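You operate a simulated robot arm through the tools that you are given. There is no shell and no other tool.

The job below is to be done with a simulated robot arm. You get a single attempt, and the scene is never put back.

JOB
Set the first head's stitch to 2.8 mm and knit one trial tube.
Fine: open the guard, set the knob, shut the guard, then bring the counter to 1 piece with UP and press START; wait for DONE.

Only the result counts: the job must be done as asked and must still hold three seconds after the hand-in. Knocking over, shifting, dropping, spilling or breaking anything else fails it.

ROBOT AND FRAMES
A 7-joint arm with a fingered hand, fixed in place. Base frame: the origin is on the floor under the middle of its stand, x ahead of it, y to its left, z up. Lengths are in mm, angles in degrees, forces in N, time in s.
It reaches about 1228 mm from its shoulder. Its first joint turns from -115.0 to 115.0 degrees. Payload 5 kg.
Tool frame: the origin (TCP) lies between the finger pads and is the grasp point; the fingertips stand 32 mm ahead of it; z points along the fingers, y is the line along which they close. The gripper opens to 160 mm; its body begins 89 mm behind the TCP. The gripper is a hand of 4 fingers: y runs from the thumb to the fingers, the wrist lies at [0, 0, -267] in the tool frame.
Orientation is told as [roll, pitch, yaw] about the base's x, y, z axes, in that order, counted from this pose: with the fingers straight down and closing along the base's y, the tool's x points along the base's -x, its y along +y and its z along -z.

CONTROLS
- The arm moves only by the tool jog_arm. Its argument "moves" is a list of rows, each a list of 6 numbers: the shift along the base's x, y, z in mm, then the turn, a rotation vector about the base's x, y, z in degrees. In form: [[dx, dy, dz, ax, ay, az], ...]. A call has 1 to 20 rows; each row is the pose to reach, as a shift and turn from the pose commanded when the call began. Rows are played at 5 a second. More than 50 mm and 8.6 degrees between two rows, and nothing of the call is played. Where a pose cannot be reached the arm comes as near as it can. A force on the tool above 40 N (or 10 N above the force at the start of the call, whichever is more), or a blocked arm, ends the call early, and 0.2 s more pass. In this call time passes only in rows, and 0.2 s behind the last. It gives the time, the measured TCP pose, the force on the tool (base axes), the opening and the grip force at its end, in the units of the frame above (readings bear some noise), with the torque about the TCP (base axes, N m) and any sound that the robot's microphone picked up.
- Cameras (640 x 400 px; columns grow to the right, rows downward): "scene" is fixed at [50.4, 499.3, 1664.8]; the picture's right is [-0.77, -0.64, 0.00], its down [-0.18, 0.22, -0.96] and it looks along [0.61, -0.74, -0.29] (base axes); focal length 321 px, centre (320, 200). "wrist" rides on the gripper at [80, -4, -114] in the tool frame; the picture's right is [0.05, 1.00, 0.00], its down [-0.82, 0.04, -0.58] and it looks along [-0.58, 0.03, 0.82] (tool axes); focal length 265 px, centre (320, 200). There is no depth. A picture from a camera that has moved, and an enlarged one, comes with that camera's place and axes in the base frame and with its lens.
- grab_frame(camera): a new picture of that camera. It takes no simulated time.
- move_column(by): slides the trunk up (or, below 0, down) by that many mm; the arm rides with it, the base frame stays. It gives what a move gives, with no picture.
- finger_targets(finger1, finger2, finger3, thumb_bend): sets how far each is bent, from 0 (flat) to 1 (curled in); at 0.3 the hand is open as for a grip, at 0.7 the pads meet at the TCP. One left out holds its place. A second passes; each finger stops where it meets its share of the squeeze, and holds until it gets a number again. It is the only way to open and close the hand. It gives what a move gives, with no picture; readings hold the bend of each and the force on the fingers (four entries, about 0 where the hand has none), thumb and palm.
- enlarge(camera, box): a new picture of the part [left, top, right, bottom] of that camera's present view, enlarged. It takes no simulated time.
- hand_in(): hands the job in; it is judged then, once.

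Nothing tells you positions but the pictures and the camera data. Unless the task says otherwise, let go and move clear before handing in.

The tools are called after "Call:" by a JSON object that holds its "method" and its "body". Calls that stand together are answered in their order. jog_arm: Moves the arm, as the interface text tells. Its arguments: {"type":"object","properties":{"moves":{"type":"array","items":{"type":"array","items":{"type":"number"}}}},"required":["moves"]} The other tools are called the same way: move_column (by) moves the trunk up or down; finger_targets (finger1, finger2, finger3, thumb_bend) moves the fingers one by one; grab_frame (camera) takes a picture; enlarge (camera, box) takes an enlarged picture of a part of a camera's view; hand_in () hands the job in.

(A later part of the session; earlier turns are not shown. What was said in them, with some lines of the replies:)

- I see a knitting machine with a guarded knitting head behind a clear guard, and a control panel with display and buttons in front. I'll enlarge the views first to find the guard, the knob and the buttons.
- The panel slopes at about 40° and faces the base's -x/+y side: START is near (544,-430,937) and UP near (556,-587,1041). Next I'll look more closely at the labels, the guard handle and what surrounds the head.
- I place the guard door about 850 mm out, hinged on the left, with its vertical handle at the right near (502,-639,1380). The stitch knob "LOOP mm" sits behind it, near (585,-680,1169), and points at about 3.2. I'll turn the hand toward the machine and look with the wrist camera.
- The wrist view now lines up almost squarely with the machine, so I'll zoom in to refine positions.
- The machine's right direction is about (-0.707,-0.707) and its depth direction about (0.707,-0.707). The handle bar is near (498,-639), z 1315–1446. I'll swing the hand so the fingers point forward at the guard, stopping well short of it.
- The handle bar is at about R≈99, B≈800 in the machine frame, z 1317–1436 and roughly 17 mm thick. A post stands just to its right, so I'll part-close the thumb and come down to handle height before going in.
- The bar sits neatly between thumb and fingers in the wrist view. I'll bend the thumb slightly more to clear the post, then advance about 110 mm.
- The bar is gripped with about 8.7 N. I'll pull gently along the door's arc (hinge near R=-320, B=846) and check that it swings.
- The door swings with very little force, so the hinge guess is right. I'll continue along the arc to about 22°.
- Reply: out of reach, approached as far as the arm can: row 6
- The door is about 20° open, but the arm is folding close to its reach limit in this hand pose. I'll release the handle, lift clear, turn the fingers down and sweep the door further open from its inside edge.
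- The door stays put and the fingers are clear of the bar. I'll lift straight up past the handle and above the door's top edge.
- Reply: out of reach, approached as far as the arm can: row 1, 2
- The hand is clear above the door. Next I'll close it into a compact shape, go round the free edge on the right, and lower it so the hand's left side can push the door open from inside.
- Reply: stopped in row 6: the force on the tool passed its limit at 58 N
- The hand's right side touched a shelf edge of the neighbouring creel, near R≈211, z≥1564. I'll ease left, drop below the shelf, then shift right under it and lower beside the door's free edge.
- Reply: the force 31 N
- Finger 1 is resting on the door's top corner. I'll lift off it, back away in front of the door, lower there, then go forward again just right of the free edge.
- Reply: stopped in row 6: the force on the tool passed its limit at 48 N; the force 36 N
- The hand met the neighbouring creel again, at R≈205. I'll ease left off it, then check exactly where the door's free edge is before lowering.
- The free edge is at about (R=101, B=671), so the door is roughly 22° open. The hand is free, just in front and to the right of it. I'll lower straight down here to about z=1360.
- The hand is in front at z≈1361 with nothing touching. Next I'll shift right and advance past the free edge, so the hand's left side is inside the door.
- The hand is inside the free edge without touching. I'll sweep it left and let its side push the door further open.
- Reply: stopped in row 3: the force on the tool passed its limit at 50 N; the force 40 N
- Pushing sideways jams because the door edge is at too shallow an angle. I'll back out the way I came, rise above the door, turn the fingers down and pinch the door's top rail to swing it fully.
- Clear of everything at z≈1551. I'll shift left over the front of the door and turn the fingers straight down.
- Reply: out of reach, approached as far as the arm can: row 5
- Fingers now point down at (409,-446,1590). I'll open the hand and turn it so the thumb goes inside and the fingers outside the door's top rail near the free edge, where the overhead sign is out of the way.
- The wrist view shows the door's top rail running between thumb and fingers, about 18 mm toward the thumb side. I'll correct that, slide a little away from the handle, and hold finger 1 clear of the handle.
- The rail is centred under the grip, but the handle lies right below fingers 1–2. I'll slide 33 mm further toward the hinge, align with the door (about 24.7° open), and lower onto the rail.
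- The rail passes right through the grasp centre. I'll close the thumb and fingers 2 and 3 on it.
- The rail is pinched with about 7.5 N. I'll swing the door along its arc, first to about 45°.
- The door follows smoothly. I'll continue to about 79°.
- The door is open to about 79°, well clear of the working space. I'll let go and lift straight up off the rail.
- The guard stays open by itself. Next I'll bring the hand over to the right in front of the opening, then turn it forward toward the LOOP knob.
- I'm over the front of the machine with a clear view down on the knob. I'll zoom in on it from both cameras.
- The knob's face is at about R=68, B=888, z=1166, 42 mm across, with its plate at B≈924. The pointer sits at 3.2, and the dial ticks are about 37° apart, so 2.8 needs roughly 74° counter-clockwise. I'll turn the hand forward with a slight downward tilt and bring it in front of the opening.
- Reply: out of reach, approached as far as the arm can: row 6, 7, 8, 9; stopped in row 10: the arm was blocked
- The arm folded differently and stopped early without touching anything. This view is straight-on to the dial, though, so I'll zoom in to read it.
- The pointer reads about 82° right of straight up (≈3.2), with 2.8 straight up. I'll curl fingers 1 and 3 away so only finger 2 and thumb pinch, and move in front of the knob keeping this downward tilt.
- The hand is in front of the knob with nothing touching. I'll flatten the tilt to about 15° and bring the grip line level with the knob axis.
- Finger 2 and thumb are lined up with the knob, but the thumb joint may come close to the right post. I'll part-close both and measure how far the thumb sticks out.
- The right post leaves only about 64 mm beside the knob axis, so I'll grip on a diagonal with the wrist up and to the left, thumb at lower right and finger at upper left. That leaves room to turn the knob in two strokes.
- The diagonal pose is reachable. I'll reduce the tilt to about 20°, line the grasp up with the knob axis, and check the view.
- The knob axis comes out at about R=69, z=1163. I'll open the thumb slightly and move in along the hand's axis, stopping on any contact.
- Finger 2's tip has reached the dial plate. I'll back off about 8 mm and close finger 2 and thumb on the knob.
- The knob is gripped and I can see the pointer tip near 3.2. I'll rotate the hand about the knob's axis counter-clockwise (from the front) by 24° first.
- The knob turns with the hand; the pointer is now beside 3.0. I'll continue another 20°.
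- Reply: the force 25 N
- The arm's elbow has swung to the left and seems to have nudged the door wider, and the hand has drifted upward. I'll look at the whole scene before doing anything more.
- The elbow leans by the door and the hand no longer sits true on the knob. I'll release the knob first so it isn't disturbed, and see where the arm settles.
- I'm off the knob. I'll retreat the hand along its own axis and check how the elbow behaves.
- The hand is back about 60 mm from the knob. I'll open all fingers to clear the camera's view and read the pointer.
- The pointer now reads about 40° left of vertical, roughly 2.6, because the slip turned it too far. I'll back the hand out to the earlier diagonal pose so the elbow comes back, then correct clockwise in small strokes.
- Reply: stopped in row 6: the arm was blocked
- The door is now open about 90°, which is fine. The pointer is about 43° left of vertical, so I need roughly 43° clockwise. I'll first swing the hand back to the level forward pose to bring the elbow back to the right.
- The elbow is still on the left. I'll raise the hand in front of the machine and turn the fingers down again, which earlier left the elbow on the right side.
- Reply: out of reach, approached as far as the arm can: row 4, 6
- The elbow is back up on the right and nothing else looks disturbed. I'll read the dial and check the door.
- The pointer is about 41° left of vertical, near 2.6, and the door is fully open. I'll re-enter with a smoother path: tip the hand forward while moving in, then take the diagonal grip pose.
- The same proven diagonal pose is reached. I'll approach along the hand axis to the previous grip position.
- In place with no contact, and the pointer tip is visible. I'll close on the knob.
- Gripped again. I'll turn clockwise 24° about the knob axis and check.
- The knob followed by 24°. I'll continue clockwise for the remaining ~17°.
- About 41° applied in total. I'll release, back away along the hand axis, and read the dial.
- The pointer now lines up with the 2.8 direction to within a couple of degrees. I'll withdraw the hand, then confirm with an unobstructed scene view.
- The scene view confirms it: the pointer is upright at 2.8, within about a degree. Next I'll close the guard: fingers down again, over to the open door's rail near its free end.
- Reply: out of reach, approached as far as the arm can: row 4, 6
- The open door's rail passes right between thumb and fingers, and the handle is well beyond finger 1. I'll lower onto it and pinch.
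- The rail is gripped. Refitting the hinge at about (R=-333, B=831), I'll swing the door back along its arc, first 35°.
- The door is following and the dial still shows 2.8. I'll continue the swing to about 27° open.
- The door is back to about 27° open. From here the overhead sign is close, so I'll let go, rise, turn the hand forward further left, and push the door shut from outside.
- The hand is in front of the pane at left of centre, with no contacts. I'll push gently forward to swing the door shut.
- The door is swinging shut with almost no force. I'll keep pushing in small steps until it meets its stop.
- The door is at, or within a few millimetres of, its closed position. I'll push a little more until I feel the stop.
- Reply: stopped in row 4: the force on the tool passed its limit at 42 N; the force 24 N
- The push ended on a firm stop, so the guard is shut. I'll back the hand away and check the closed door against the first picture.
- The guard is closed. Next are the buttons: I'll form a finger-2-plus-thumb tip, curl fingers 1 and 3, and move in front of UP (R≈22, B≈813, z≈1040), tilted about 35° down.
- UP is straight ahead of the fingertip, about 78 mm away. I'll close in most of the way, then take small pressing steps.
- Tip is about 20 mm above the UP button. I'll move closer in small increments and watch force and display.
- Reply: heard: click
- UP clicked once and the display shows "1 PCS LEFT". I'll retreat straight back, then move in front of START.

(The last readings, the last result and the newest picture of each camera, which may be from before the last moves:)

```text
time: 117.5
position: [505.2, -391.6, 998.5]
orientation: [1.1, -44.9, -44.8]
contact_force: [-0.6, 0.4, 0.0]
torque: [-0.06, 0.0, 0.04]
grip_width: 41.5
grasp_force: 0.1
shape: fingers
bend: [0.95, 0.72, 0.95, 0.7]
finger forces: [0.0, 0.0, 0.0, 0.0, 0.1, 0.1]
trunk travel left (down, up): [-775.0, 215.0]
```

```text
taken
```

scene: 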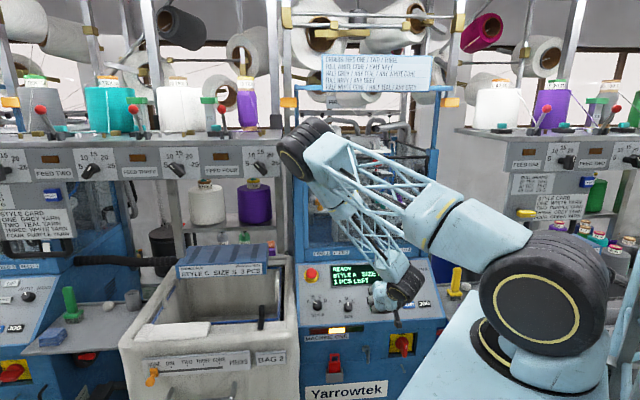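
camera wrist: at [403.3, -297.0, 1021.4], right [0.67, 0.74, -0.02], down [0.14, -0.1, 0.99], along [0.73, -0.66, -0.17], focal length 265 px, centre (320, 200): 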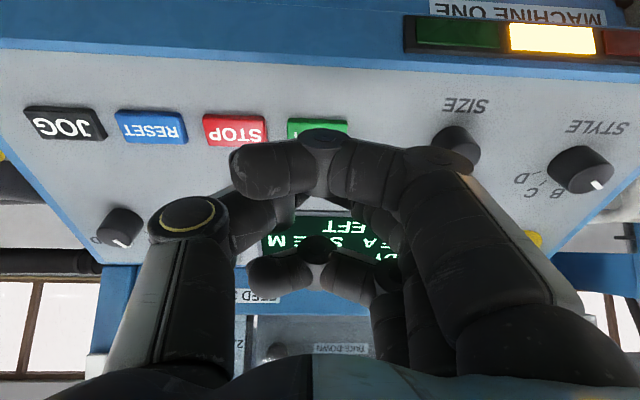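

START is directly ahead, about 50 mm from the fingertip. I'll approach along the press direction.

Call:
{"method": "jog_arm", "body": {"moves": [[7, -5.5, -8.5, 0, 0, 0], [13, -11.5, -17, 0, 0, 0], [19.2, -16.8, -25.5, 0, 0, 0], [22.5, -20, -30, 0, 0, 0]]}}

Call:
{"method": "grab_frame", "body": {"camera": "wrist"}}

Call:
{"method": "enlarge", "body": {"camera": "scene", "box": [320, 240, 440, 320]}}

```text
time: 118.5
position: [528.5, -410.9, 968.2]
orientation: [1.1, -45.0, -44.9]
contact_force: [0.5, 0.2, 0.3]
torque: [-0.01, 0.0, -0.02]
grip_width: 41.4
grasp_force: 0.1
shape: fingers
bend: [0.95, 0.72, 0.95, 0.7]
finger forces: [0.0, 0.1, 0.0, 0.0, 0.1, 0.0]
trunk travel left (down, up): [-775.0, 215.0]
```

```text
taken
camera wrist: at [426.3, -317.1, 991.3], right [0.67, 0.74, -0.02], down [0.14, -0.1, 0.99], along [0.73, -0.66, -0.17], focal length 265 px, centre (320, 200)
```

wrist: 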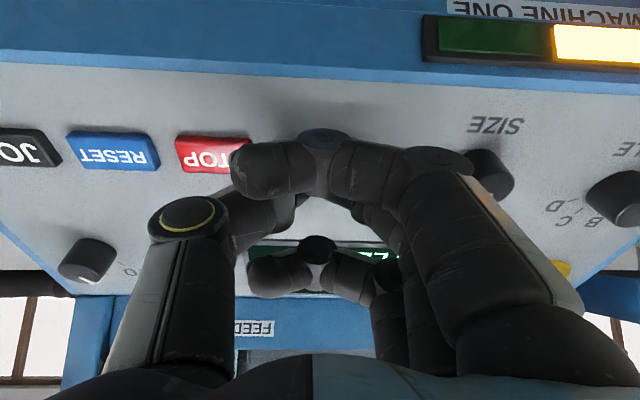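

```text
5.00 times, centred on (380, 280) of scene
camera zoom: at [50.4, 499.3, 1664.8], right [-0.77, -0.64, 0.0], down [-0.18, 0.22, -0.96], along [0.61, -0.74, -0.29], focal length 1606 px, centre (20, -200)
```

zoom: 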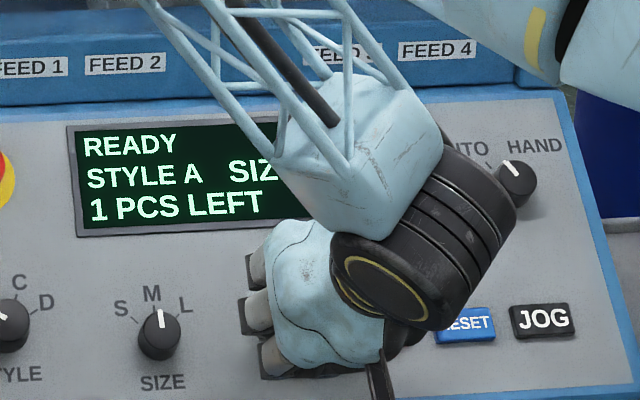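

Tip is about 8 mm above START, and STOP is clear of the other fingers. Pressing in small steps.

Call:
{"method": "jog_arm", "body": {"moves": [[1.8, -1.8, -2.8, 0, 0, 0], [3.2, -3.2, -4.8, 0, 0, 0]]}}

Call:
{"method": "jog_arm", "body": {"moves": [[1, -1, -1.6, 0, 0, 0], [1.9, -1.9, -2.9, 0, 0, 0]]}}

Call:
{"method": "enlarge", "body": {"camera": "scene", "box": [320, 240, 440, 320]}}

```text
time: 119.2
position: [530.2, -414.2, 963.2]
orientation: [1.1, -45.0, -44.8]
contact_force: [-2.3, 1.5, 8.2]
torque: [-0.14, 0.07, -0.04]
grip_width: 40.8
grasp_force: 4.8
shape: fingers
bend: [0.95, 0.72, 0.95, 0.7]
finger forces: [0.1, 0.1, 0.1, 0.1, 10.2, 0.0]
trunk travel left (down, up): [-775.0, 215.0]
heard: click
```

```text
time: 119.8
position: [530.9, -414.7, 960.2]
orientation: [1.0, -45.1, -44.9]
contact_force: [-8.2, 3.9, 18.0]
torque: [-0.29, 0.18, -0.19]
grip_width: 40.7
grasp_force: 11.4
shape: fingers
bend: [0.95, 0.72, 0.95, 0.7]
finger forces: [0.1, 0.0, 0.1, 0.1, 22.4, 0.0]
trunk travel left (down, up): [-775.0, 215.0]
```

```text
5.00 times, centred on (380, 280) of scene
camera zoom: at [50.4, 499.3, 1664.8], right [-0.77, -0.64, 0.0], down [-0.18, 0.22, -0.96], along [0.61, -0.74, -0.29], focal length 1606 px, centre (20, -200)
```

zoom: 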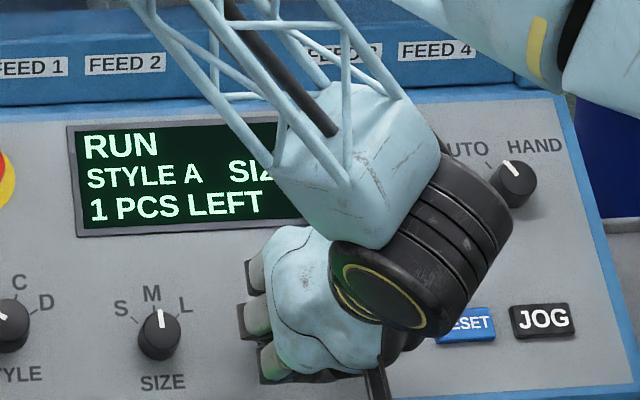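

START clicked and the display shows RUN. I'll back off carefully and wait for DONE.

Call:
{"method": "jog_arm", "body": {"moves": [[-8, 8, 12, 0, 0, 0], [-18, 18, 26, 0, 0, 0], [-30, 30, 43, 0, 0, 0], [-42, 42, 60, 0, 0, 0], [-55, 55, 78, 0, 0, 0]]}}

Call:
{"method": "grab_frame", "body": {"camera": "scene"}}

Call:
{"method": "enlarge", "body": {"camera": "scene", "box": [290, 230, 450, 340]}}

```text
time: 121.0
position: [476.7, -358.2, 1038.4]
orientation: [1.1, -45.0, -44.9]
contact_force: [0.0, -0.2, -0.3]
torque: [-0.01, 0.01, 0.0]
grip_width: 41.1
grasp_force: 0.1
shape: fingers
bend: [0.95, 0.72, 0.95, 0.7]
finger forces: [0.0, 0.0, 0.0, 0.0, 0.0, 0.0]
trunk travel left (down, up): [-775.0, 215.0]
```

```text
taken
```

scene: 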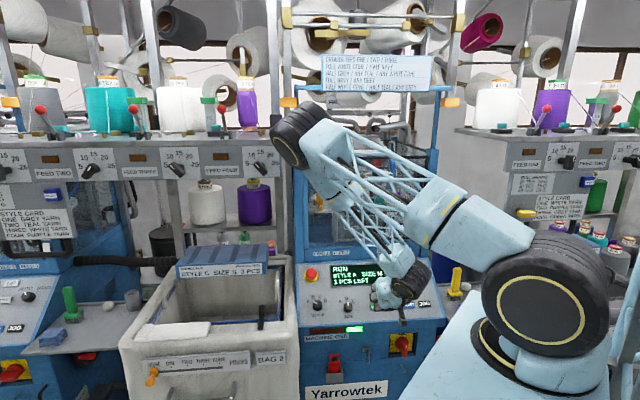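

```text
3.64 times, centred on (370, 285) of scene
camera zoom: at [50.4, 499.3, 1664.8], right [-0.77, -0.64, 0.0], down [-0.18, 0.22, -0.96], along [0.61, -0.74, -0.29], focal length 1168 px, centre (138, -109)
```

zoom: 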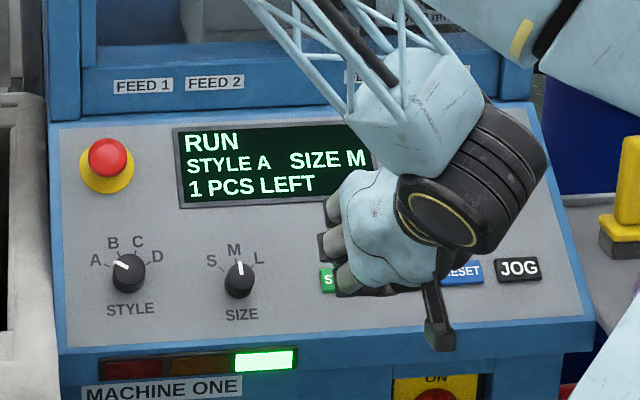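

The machine is running with the green lamp on. I'll hold the hand clear and let time pass.

Call:
{"method": "jog_arm", "body": {"moves": [[0, 0, 5, 0, 0, 0], [0, 0, 10, 0, 0, 0], [0, 0, 15, 0, 0, 0], [0, 0, 20, 0, 0, 0], [0, 0, 25, 0, 0, 0], [0, 0, 30, 0, 0, 0], [0, 0, 35, 0, 0, 0], [0, 0, 40, 0, 0, 0], [0, 0, 45, 0, 0, 0], [0, 0, 50, 0, 0, 0], [0, 0, 55, 0, 0, 0], [0, 0, 60, 0, 0, 0], [0, 0, 60, 0, 0, 0], [0, 0, 60, 0, 0, 0], [0, 0, 60, 0, 0, 0], [0, 0, 60, 0, 0, 0], [0, 0, 60, 0, 0, 0], [0, 0, 60, 0, 0, 0], [0, 0, 60, 0, 0, 0], [0, 0, 60, 0, 0, 0]]}}

Call:
{"method": "enlarge", "body": {"camera": "scene", "box": [290, 230, 450, 340]}}

```text
time: 125.2
position: [477.0, -358.6, 1097.2]
orientation: [1.0, -45.0, -45.0]
contact_force: [0.2, 0.4, 0.1]
torque: [0.02, -0.04, 0.03]
grip_width: 41.3
grasp_force: 0.1
shape: fingers
bend: [0.95, 0.72, 0.95, 0.7]
finger forces: [0.0, 0.0, 0.0, 0.0, 0.0, 0.1]
trunk travel left (down, up): [-775.0, 215.0]
```

```text
3.64 times, centred on (370, 285) of scene
camera zoom: at [50.4, 499.3, 1664.8], right [-0.77, -0.64, 0.0], down [-0.18, 0.22, -0.96], along [0.61, -0.74, -0.29], focal length 1168 px, centre (138, -109)
```

zoom: 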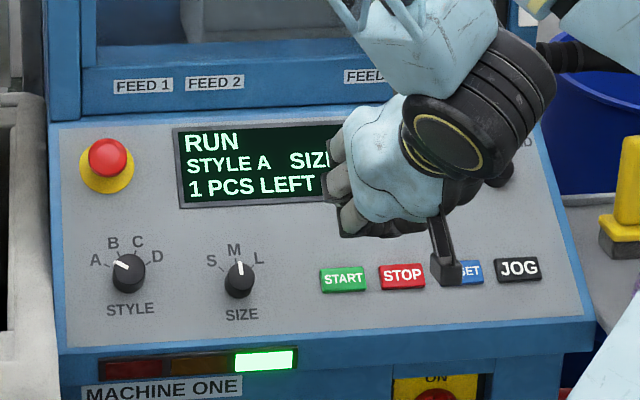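

Still running, one piece left. I'll wait longer.

Call:
{"method": "jog_arm", "body": {"moves": [[0, 0, 0, 0, 0, 0], [0, 0, 0, 0, 0, 0], [0, 0, 0, 0, 0, 0], [0, 0, 0, 0, 0, 0], [0, 0, 0, 0, 0, 0], [0, 0, 0, 0, 0, 0], [0, 0, 0, 0, 0, 0], [0, 0, 0, 0, 0, 0], [0, 0, 0, 0, 0, 0], [0, 0, 0, 0, 0, 0], [0, 0, 0, 0, 0, 0], [0, 0, 0, 0, 0, 0], [0, 0, 0, 0, 0, 0], [0, 0, 0, 0, 0, 0], [0, 0, 0, 0, 0, 0], [0, 0, 0, 0, 0, 0], [0, 0, 0, 0, 0, 0], [0, 0, 0, 0, 0, 0], [0, 0, 0, 0, 0, 0], [0, 0, 0, 0, 0, 0]]}}

Call:
{"method": "jog_arm", "body": {"moves": [[0, 0, 0, 0, 0, 0], [0, 0, 0, 0, 0, 0], [0, 0, 0, 0, 0, 0], [0, 0, 0, 0, 0, 0], [0, 0, 0, 0, 0, 0], [0, 0, 0, 0, 0, 0], [0, 0, 0, 0, 0, 0], [0, 0, 0, 0, 0, 0], [0, 0, 0, 0, 0, 0], [0, 0, 0, 0, 0, 0], [0, 0, 0, 0, 0, 0], [0, 0, 0, 0, 0, 0], [0, 0, 0, 0, 0, 0], [0, 0, 0, 0, 0, 0], [0, 0, 0, 0, 0, 0], [0, 0, 0, 0, 0, 0], [0, 0, 0, 0, 0, 0], [0, 0, 0, 0, 0, 0], [0, 0, 0, 0, 0, 0], [0, 0, 0, 0, 0, 0]]}}

Call:
{"method": "enlarge", "body": {"camera": "scene", "box": [290, 230, 450, 340]}}

```text
time: 129.3
position: [476.7, -359.1, 1097.5]
orientation: [1.2, -45.0, -44.9]
contact_force: [0.3, -0.2, 0.7]
torque: [0.02, -0.01, 0.02]
grip_width: 41.4
grasp_force: 0.0
shape: fingers
bend: [0.95, 0.72, 0.95, 0.7]
finger forces: [0.0, 0.1, 0.0, 0.0, 0.0, 0.0]
trunk travel left (down, up): [-775.0, 215.0]
```

```text
time: 133.6
position: [477.0, -359.3, 1097.2]
orientation: [1.1, -45.0, -44.8]
contact_force: [0.3, 0.1, -0.3]
torque: [0.0, 0.01, -0.01]
grip_width: 41.2
grasp_force: 0.0
shape: fingers
bend: [0.95, 0.72, 0.95, 0.7]
finger forces: [0.0, 0.0, 0.0, 0.1, 0.0, 0.0]
trunk travel left (down, up): [-775.0, 215.0]
```

```text
3.64 times, centred on (370, 285) of scene
camera zoom: at [50.4, 499.3, 1664.8], right [-0.77, -0.64, 0.0], down [-0.18, 0.22, -0.96], along [0.61, -0.74, -0.29], focal length 1168 px, centre (138, -109)
```

zoom: 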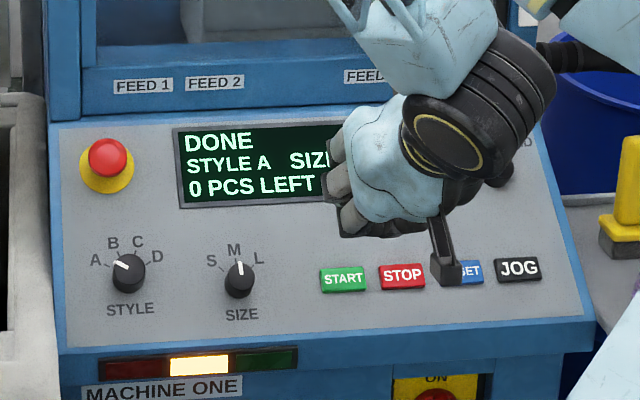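

DONE is shown with 0 pieces left. I'll check the dial, the guard and the surroundings once more before handing in.

Call:
{"method": "enlarge", "body": {"camera": "scene", "box": [290, 100, 460, 250]}}

Call:
{"method": "grab_frame", "body": {"camera": "scene"}}

Call:
{"method": "grab_frame", "body": {"camera": "wrist"}}

```text
2.67 times, centred on (375, 175) of scene
camera zoom: at [50.4, 499.3, 1664.8], right [-0.77, -0.64, 0.0], down [-0.18, 0.22, -0.96], along [0.61, -0.74, -0.29], focal length 856 px, centre (173, 267)
```

zoom: 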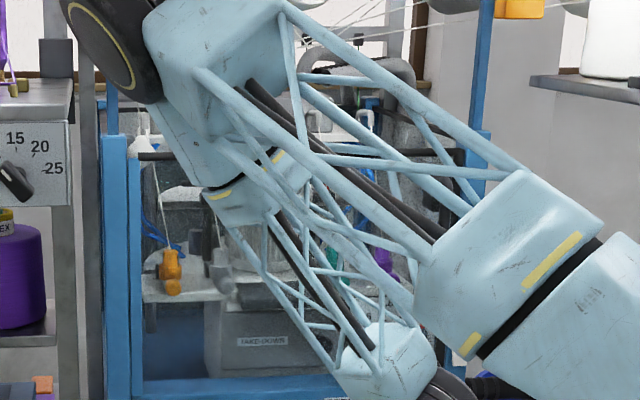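

```text
taken
```

scene: 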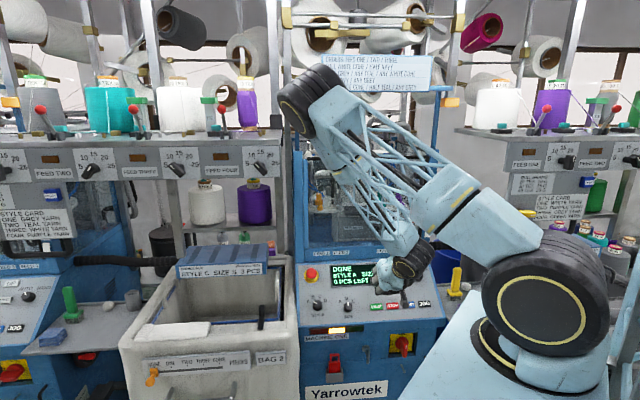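

```text
taken
camera wrist: at [375.3, -266.0, 1120.6], right [0.67, 0.74, -0.02], down [0.14, -0.1, 0.99], along [0.73, -0.66, -0.17], focal length 265 px, centre (320, 200)
```

wrist: 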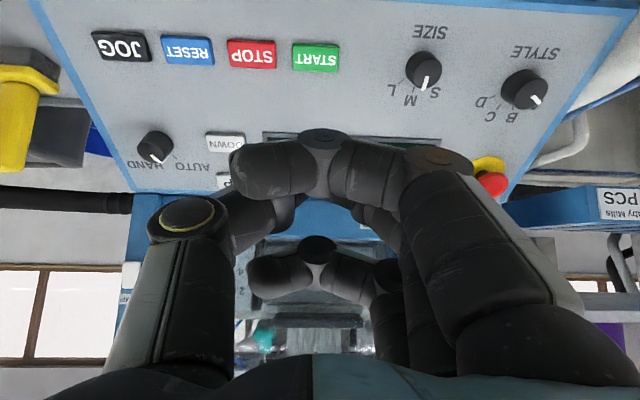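

All the steps check out:
- The dial was at 2.8, and the guard is shut.
- UP was pressed once, the run finished, and the display reads DONE with 0 pieces left.
- Nothing is held, and nothing around looks knocked over.

I'm handing in.

Call:
{"method": "hand_in", "body": {}}

```text
The job is handed in.
```

The first head is set to 2.8 mm and one trial tube has been knitted. The display reads DONE with 0 pieces left. I handed the job in, but the result hasn't come back yet.

- **Stitch knob:** my first turn slipped and went past to about 2.6. I turned it back, and the pointer ended within about a degree of 2.8.
- **Guard:** it is shut; I pushed it until it met its stop. While I was turning the knob, the elbow nudged the open door wider, to about 90°.
- **Counter and START:** I pressed UP once, which brought the counter to 1 piece, then pressed START. The machine ran to DONE.
- **Contacts:** while opening the guard, the hand bumped the edge of the creel on the right twice (58 N and 48 N) and touched the door's top corner once. Nothing looks shifted or knocked over in the pictures.
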